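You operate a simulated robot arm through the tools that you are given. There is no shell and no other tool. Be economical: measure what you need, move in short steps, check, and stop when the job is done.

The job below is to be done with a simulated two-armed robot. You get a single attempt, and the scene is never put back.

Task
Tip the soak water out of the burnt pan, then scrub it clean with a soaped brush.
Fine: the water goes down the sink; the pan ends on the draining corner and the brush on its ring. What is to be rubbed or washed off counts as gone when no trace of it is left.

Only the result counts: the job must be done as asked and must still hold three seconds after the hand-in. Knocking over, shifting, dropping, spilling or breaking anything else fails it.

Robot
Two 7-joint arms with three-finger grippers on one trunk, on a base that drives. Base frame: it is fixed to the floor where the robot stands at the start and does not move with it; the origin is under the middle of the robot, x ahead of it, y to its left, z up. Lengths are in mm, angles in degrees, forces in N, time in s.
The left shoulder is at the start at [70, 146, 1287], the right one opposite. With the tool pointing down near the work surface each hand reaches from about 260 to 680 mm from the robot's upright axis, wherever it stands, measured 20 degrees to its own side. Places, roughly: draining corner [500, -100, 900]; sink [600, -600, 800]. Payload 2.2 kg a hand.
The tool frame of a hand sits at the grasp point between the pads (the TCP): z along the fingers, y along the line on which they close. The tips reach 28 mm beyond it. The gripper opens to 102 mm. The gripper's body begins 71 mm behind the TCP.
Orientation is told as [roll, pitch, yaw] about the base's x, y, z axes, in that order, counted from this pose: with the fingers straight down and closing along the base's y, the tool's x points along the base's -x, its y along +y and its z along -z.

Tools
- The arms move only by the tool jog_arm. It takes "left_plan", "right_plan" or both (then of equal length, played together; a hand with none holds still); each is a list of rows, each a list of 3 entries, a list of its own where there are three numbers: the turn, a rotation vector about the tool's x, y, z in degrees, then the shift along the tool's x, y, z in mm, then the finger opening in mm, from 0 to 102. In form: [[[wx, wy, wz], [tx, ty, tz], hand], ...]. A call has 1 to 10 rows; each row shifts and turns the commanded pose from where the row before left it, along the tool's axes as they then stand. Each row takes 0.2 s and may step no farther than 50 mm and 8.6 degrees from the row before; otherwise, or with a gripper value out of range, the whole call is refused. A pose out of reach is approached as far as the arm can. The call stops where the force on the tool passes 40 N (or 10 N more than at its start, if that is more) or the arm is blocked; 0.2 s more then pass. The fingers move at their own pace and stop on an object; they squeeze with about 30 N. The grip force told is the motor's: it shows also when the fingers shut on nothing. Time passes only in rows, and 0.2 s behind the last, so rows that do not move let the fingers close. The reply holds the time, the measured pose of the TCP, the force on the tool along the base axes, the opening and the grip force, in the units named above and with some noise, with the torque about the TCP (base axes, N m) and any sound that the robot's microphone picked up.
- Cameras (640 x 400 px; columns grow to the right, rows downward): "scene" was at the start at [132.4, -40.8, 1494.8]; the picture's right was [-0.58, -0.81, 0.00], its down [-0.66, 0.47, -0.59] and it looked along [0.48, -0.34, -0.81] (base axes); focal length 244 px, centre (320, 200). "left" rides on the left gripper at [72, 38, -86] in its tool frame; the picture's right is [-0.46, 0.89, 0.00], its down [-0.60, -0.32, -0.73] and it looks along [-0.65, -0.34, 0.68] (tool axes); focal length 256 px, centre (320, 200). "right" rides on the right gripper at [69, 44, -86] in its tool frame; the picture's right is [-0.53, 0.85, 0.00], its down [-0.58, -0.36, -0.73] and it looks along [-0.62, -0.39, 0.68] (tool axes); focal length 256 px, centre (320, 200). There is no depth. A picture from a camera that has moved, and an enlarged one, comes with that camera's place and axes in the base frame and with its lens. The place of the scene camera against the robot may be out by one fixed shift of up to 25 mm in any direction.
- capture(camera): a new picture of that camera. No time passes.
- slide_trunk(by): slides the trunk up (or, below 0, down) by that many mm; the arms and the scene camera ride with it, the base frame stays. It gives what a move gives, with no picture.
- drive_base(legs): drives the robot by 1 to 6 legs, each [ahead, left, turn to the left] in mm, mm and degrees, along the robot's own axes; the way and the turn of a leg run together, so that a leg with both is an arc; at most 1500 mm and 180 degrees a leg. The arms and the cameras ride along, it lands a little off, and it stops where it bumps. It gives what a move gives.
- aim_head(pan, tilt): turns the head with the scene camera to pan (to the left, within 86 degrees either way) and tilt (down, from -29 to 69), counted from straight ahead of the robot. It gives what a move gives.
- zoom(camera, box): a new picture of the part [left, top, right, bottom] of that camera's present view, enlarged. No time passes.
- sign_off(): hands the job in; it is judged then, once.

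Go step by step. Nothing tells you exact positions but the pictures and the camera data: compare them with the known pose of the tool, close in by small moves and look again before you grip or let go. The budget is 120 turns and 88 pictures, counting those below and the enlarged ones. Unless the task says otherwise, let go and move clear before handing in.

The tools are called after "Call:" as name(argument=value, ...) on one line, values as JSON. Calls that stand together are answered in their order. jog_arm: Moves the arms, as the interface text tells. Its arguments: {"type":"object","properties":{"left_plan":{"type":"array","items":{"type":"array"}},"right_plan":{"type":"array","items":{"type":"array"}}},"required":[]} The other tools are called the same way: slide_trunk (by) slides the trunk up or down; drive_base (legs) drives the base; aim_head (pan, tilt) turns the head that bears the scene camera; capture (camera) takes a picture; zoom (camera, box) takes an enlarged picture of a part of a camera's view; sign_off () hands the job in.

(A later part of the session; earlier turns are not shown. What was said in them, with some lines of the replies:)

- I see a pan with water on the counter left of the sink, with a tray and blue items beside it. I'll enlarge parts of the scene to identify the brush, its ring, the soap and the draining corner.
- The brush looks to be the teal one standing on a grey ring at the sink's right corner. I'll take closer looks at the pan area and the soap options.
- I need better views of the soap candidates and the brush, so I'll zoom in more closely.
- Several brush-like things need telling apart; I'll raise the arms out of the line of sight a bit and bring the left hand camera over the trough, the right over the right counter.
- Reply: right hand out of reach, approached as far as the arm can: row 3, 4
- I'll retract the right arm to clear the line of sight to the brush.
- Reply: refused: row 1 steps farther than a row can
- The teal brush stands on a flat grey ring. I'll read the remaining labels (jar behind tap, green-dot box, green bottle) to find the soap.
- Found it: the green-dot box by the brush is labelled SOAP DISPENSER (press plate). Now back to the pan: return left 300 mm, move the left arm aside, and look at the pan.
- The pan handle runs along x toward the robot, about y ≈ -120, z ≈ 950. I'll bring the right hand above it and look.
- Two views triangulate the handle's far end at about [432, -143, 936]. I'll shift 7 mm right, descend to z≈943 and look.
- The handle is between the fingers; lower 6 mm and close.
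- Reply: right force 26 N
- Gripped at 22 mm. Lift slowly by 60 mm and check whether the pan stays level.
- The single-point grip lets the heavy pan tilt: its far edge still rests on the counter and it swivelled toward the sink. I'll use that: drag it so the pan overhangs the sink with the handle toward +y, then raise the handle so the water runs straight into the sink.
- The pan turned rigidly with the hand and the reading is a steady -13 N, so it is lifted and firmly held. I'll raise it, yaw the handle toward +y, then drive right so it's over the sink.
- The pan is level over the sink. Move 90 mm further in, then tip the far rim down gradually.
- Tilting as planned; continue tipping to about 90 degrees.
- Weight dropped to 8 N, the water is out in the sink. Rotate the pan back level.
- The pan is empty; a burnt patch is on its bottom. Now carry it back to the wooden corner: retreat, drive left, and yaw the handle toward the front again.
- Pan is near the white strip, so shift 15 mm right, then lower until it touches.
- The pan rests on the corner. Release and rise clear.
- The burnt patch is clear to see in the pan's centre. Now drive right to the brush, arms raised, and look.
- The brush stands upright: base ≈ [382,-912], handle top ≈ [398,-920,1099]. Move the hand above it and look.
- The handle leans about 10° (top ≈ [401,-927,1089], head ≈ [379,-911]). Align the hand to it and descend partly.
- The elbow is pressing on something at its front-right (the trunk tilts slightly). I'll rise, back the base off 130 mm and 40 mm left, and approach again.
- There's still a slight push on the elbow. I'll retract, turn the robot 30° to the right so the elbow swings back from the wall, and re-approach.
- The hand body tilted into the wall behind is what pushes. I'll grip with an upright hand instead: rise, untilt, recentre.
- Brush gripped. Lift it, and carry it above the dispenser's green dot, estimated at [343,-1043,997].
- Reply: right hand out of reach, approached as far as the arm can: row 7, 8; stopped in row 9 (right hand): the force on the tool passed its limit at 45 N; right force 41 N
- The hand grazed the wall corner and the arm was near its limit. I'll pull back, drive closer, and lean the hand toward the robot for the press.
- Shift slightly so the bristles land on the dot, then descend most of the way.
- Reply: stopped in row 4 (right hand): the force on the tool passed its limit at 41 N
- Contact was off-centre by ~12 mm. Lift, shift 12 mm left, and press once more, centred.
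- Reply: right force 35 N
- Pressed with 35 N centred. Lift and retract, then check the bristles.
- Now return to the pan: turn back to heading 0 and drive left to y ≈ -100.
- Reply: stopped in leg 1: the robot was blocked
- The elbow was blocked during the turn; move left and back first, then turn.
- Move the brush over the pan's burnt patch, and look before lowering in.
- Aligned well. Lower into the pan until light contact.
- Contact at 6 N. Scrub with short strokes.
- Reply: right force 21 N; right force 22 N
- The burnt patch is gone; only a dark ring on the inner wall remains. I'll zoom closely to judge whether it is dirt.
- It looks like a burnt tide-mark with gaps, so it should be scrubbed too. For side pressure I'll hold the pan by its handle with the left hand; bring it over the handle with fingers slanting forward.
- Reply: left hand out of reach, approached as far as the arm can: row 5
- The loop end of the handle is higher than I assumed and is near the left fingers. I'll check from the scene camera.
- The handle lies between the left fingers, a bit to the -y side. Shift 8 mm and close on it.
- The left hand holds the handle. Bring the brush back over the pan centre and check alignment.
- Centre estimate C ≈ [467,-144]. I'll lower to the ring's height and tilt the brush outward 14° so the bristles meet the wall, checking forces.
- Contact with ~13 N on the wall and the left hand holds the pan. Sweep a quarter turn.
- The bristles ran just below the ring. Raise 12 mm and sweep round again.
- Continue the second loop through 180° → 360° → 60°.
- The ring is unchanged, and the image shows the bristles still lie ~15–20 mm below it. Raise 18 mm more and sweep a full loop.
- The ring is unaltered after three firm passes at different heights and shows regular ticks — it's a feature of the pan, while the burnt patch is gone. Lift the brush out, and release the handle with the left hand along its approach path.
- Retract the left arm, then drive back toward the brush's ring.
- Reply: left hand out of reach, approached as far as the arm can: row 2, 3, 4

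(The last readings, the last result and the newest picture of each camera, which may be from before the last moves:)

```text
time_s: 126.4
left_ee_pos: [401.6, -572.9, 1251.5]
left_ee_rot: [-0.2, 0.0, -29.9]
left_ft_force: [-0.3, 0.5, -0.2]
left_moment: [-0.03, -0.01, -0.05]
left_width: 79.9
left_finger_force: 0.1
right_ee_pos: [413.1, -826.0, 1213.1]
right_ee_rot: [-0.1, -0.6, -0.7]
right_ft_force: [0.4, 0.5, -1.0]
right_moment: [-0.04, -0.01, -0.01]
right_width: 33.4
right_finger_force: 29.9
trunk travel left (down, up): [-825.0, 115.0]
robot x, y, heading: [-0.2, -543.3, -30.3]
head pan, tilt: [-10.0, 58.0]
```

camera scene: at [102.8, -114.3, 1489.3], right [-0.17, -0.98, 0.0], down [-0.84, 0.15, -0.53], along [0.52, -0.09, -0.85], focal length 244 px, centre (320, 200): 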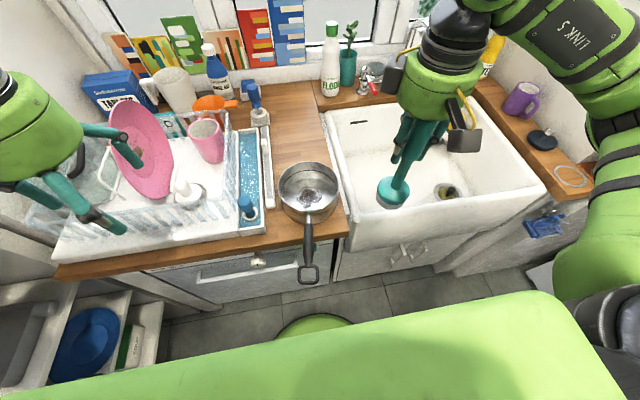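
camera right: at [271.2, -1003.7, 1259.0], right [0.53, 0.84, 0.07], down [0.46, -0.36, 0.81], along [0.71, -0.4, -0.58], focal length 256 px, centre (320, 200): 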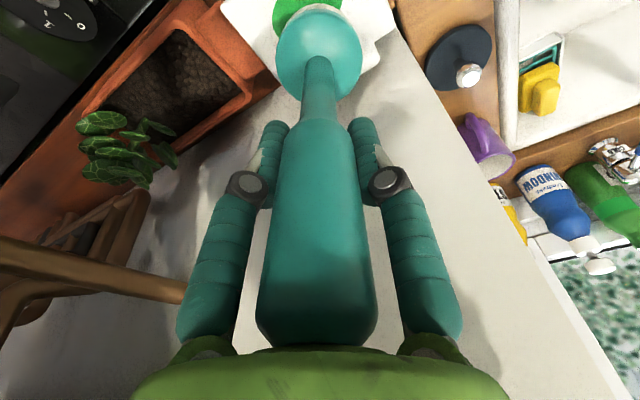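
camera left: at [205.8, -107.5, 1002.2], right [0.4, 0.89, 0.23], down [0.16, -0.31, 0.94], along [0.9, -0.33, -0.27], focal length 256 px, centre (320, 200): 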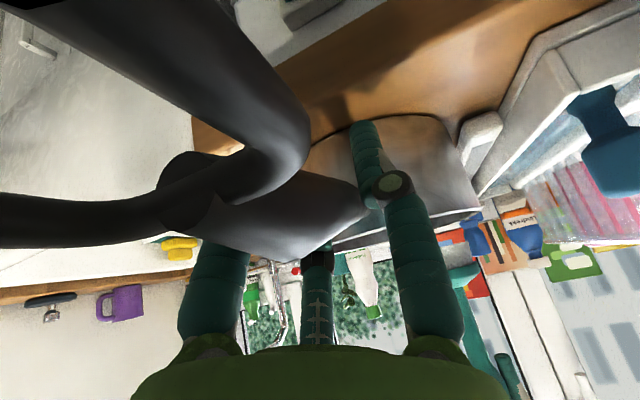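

Call:
jog_arm(right_plan=[[[0, 0, 0], [11.5, -44.5, 0], 0], [[0, 0, 0], [11.5, -44.5, 0], 0], [[0, 0, 0], [0, 0, 40], 0], [[0, 0, 0], [0, 0, 40], 0], [[0, 0, 0], [0, 0, 35], 0], [[0, 0, 0], [0, 0, 0], 0]])

Call:
capture(camera="right")

```text
time_s: 127.8
left_ee_pos: [402.6, -574.5, 1251.6]
left_ee_rot: [-0.1, 0.1, -29.9]
left_ft_force: [0.0, -0.7, 0.6]
left_moment: [-0.02, -0.03, 0.0]
left_width: 80.1
left_finger_force: 0.2
right_ee_pos: [391.1, -917.7, 1096.3]
right_ee_rot: [0.0, -0.5, -0.6]
right_ft_force: [-0.4, -0.7, -0.6]
right_moment: [-0.06, 0.0, 0.01]
right_width: 33.3
right_finger_force: 30.4
trunk travel left (down, up): [-825.0, 115.0]
robot x, y, heading: [-0.5, -538.7, -30.0]
head pan, tilt: [-10.0, 58.0]
```

```text
1 pictures are left
camera right: at [320.7, -872.5, 1180.8], right [0.54, 0.84, 0.0], down [0.57, -0.37, 0.74], along [0.62, -0.4, -0.68], focal length 256 px, centre (320, 200)
```

right: 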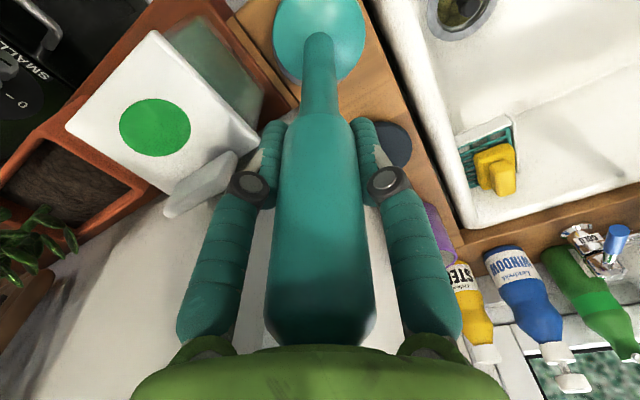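

Compared with the view at grasping, the brush has swung ~6° toward the camera in the grip. I'll lean the hand -6° in pitch to set the head flat, shift to the original grasp position, and lower.

Call:
jog_arm(right_plan=[[[0, -6, 0], [0, 0, 0], 0], [[0, 0, 0], [-5.3, -8.6, 10], 0], [[0, 0, 0], [0, 0, 15], 0], [[0, 0, 0], [0, 0, 12], 0], [[0, 0, 0], [0, 0, 4], 0], [[0, 0, 0], [0, 0, 0], 0]])

```text
time_s: 129.2
left_ee_pos: [402.0, -575.4, 1250.3]
left_ee_rot: [-0.1, 0.1, -29.9]
left_ft_force: [0.0, -0.9, -0.3]
left_moment: [-0.04, 0.02, 0.02]
left_width: 80.3
left_finger_force: 0.0
right_ee_pos: [400.6, -925.5, 1055.4]
right_ee_rot: [0.0, -6.5, -0.6]
right_ft_force: [-0.1, -0.2, -0.4]
right_moment: [-0.01, 0.02, 0.03]
right_width: 33.4
right_finger_force: 29.9
trunk travel left (down, up): [-825.0, 115.0]
robot x, y, heading: [0.7, -540.6, -30.0]
head pan, tilt: [-10.0, 58.0]
```

Call:
jog_arm(right_plan=[[[0, 0, 0], [0.3, 0, 3], 0], [[0, 0, 0], [0.3, 0, 2.5], 0], [[0, 0, 0], [0, 0, 0], 0]])

```text
time_s: 130.0
left_ee_pos: [401.2, -574.2, 1253.1]
left_ee_rot: [0.0, 0.0, -29.9]
left_ft_force: [0.2, -0.2, -0.2]
left_moment: [-0.03, 0.0, -0.01]
left_width: 80.1
left_finger_force: 0.0
right_ee_pos: [400.2, -925.7, 1053.5]
right_ee_rot: [-0.1, -6.8, -0.7]
right_ft_force: [-0.5, -0.6, 9.1]
right_moment: [-0.28, 0.24, 0.01]
right_width: 33.0
right_finger_force: 29.9
trunk travel left (down, up): [-825.0, 115.0]
robot x, y, heading: [5.5, -542.5, -30.1]
head pan, tilt: [-10.0, 58.0]
```

Contact at 9 N. Use the last picture to confirm the head is concentric with the ring before letting go.

Call:
zoom(camera="right", box=[220, 0, 420, 125])

```text
3.20 times, centred on (320, 62) of right
camera zoom: at [321.0, -880.8, 1129.5], right [0.54, 0.84, 0.06], down [0.48, -0.37, 0.79], along [0.69, -0.4, -0.61], focal length 819 px, centre (320, 640)
```

zoom: 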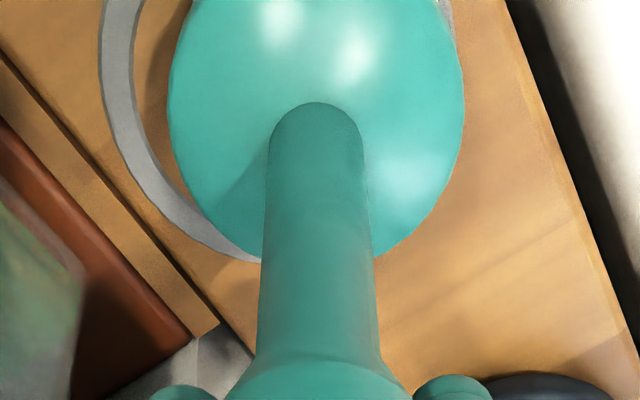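

The head sits about 10 mm toward +x/+y of the ring's centre. Lift slightly, shift by (-5,-8) mm, set down and release.

Call:
jog_arm(right_plan=[[[0, 0, 0], [-0.7, 0, -7], 0], [[0, 0, 0], [5.4, -8.4, -0.6], 0], [[0, 0, 0], [0.4, 0, 4], 0], [[0, 0, 0], [0.3, 0, 2.5], 0], [[0, 0, 0], [0, 0, 0], 0]])

```text
time_s: 131.2
left_ee_pos: [402.2, -573.8, 1252.0]
left_ee_rot: [0.0, 0.0, -29.9]
left_ft_force: [0.7, 0.9, 0.9]
left_moment: [0.01, 0.03, -0.04]
left_width: 79.9
left_finger_force: 0.1
right_ee_pos: [394.9, -934.5, 1051.8]
right_ee_rot: [-0.1, -6.6, -0.6]
right_ft_force: [-0.5, -1.0, 6.2]
right_moment: [-0.21, 0.22, -0.02]
right_width: 33.0
right_finger_force: 30.1
trunk travel left (down, up): [-825.0, 115.0]
robot x, y, heading: [3.3, -541.4, -29.8]
head pan, tilt: [-10.0, 58.0]
```

Call:
jog_arm(right_plan=[[[0, 0, 0], [0, 0, 0], 45], [[0, 0, 0], [0, 0, 0], 60], [[0, 0, 0], [0, 0, 0], 90], [[0, 0, 0], [0, 0, 0], 90], [[0, 0, 0], [0, 0, -15], 90], [[0, 0, 0], [0, 0, -30], 90], [[0, 0, 0], [0, 0, -40], 90], [[0, 0, 0], [0, 0, -40], 90], [[0, 0, 0], [40, 10, 0], 90], [[0, 0, 0], [0, 0, 0], 90]])

```text
time_s: 133.4
left_ee_pos: [401.9, -574.8, 1252.6]
left_ee_rot: [0.0, 0.1, -29.8]
left_ft_force: [0.3, -0.4, -0.3]
left_moment: [0.01, -0.01, -0.03]
left_width: 79.8
left_finger_force: 0.1
right_ee_pos: [341.5, -923.3, 1171.8]
right_ee_rot: [0.0, -6.5, -0.7]
right_ft_force: [-0.2, -0.4, 0.4]
right_moment: [-0.02, 0.03, -0.01]
right_width: 90.1
right_finger_force: 0.0
trunk travel left (down, up): [-825.0, 115.0]
robot x, y, heading: [3.0, -542.2, -30.1]
head pan, tilt: [-10.0, 58.0]
```

The hands are empty and clear, and no sound of a fall or odd force was reported. The pan is on the draining corner and the brush was set down on its ring, so I'm handing in.

Call:
sign_off()

```text
The job is handed in.
```

I handed the job in, but two points are unconfirmed: a dark ring still inside the pan, and exactly where the brush landed.

- **Water:** I tipped it into the sink, and the weight in the hand dropped by about 4 N.
- **Pan:** The burnt patch on the bottom was gone in the pictures after scrubbing. The dark ring partway up the inner wall did not change after three passes with the brush. I took it to be part of the pan because it is even and has regular ticks, but if it is dirt, the pan is not fully clean. The pan stands on the wooden corner where it was soaking, which I took to be the draining corner.
- **Brush:** I pressed it twice on the soap dispenser's green dot before scrubbing, but did not see soap on the bristles. It is back on its ring after a last correction of about 10 mm, and I had no pictures left to check it after letting go.
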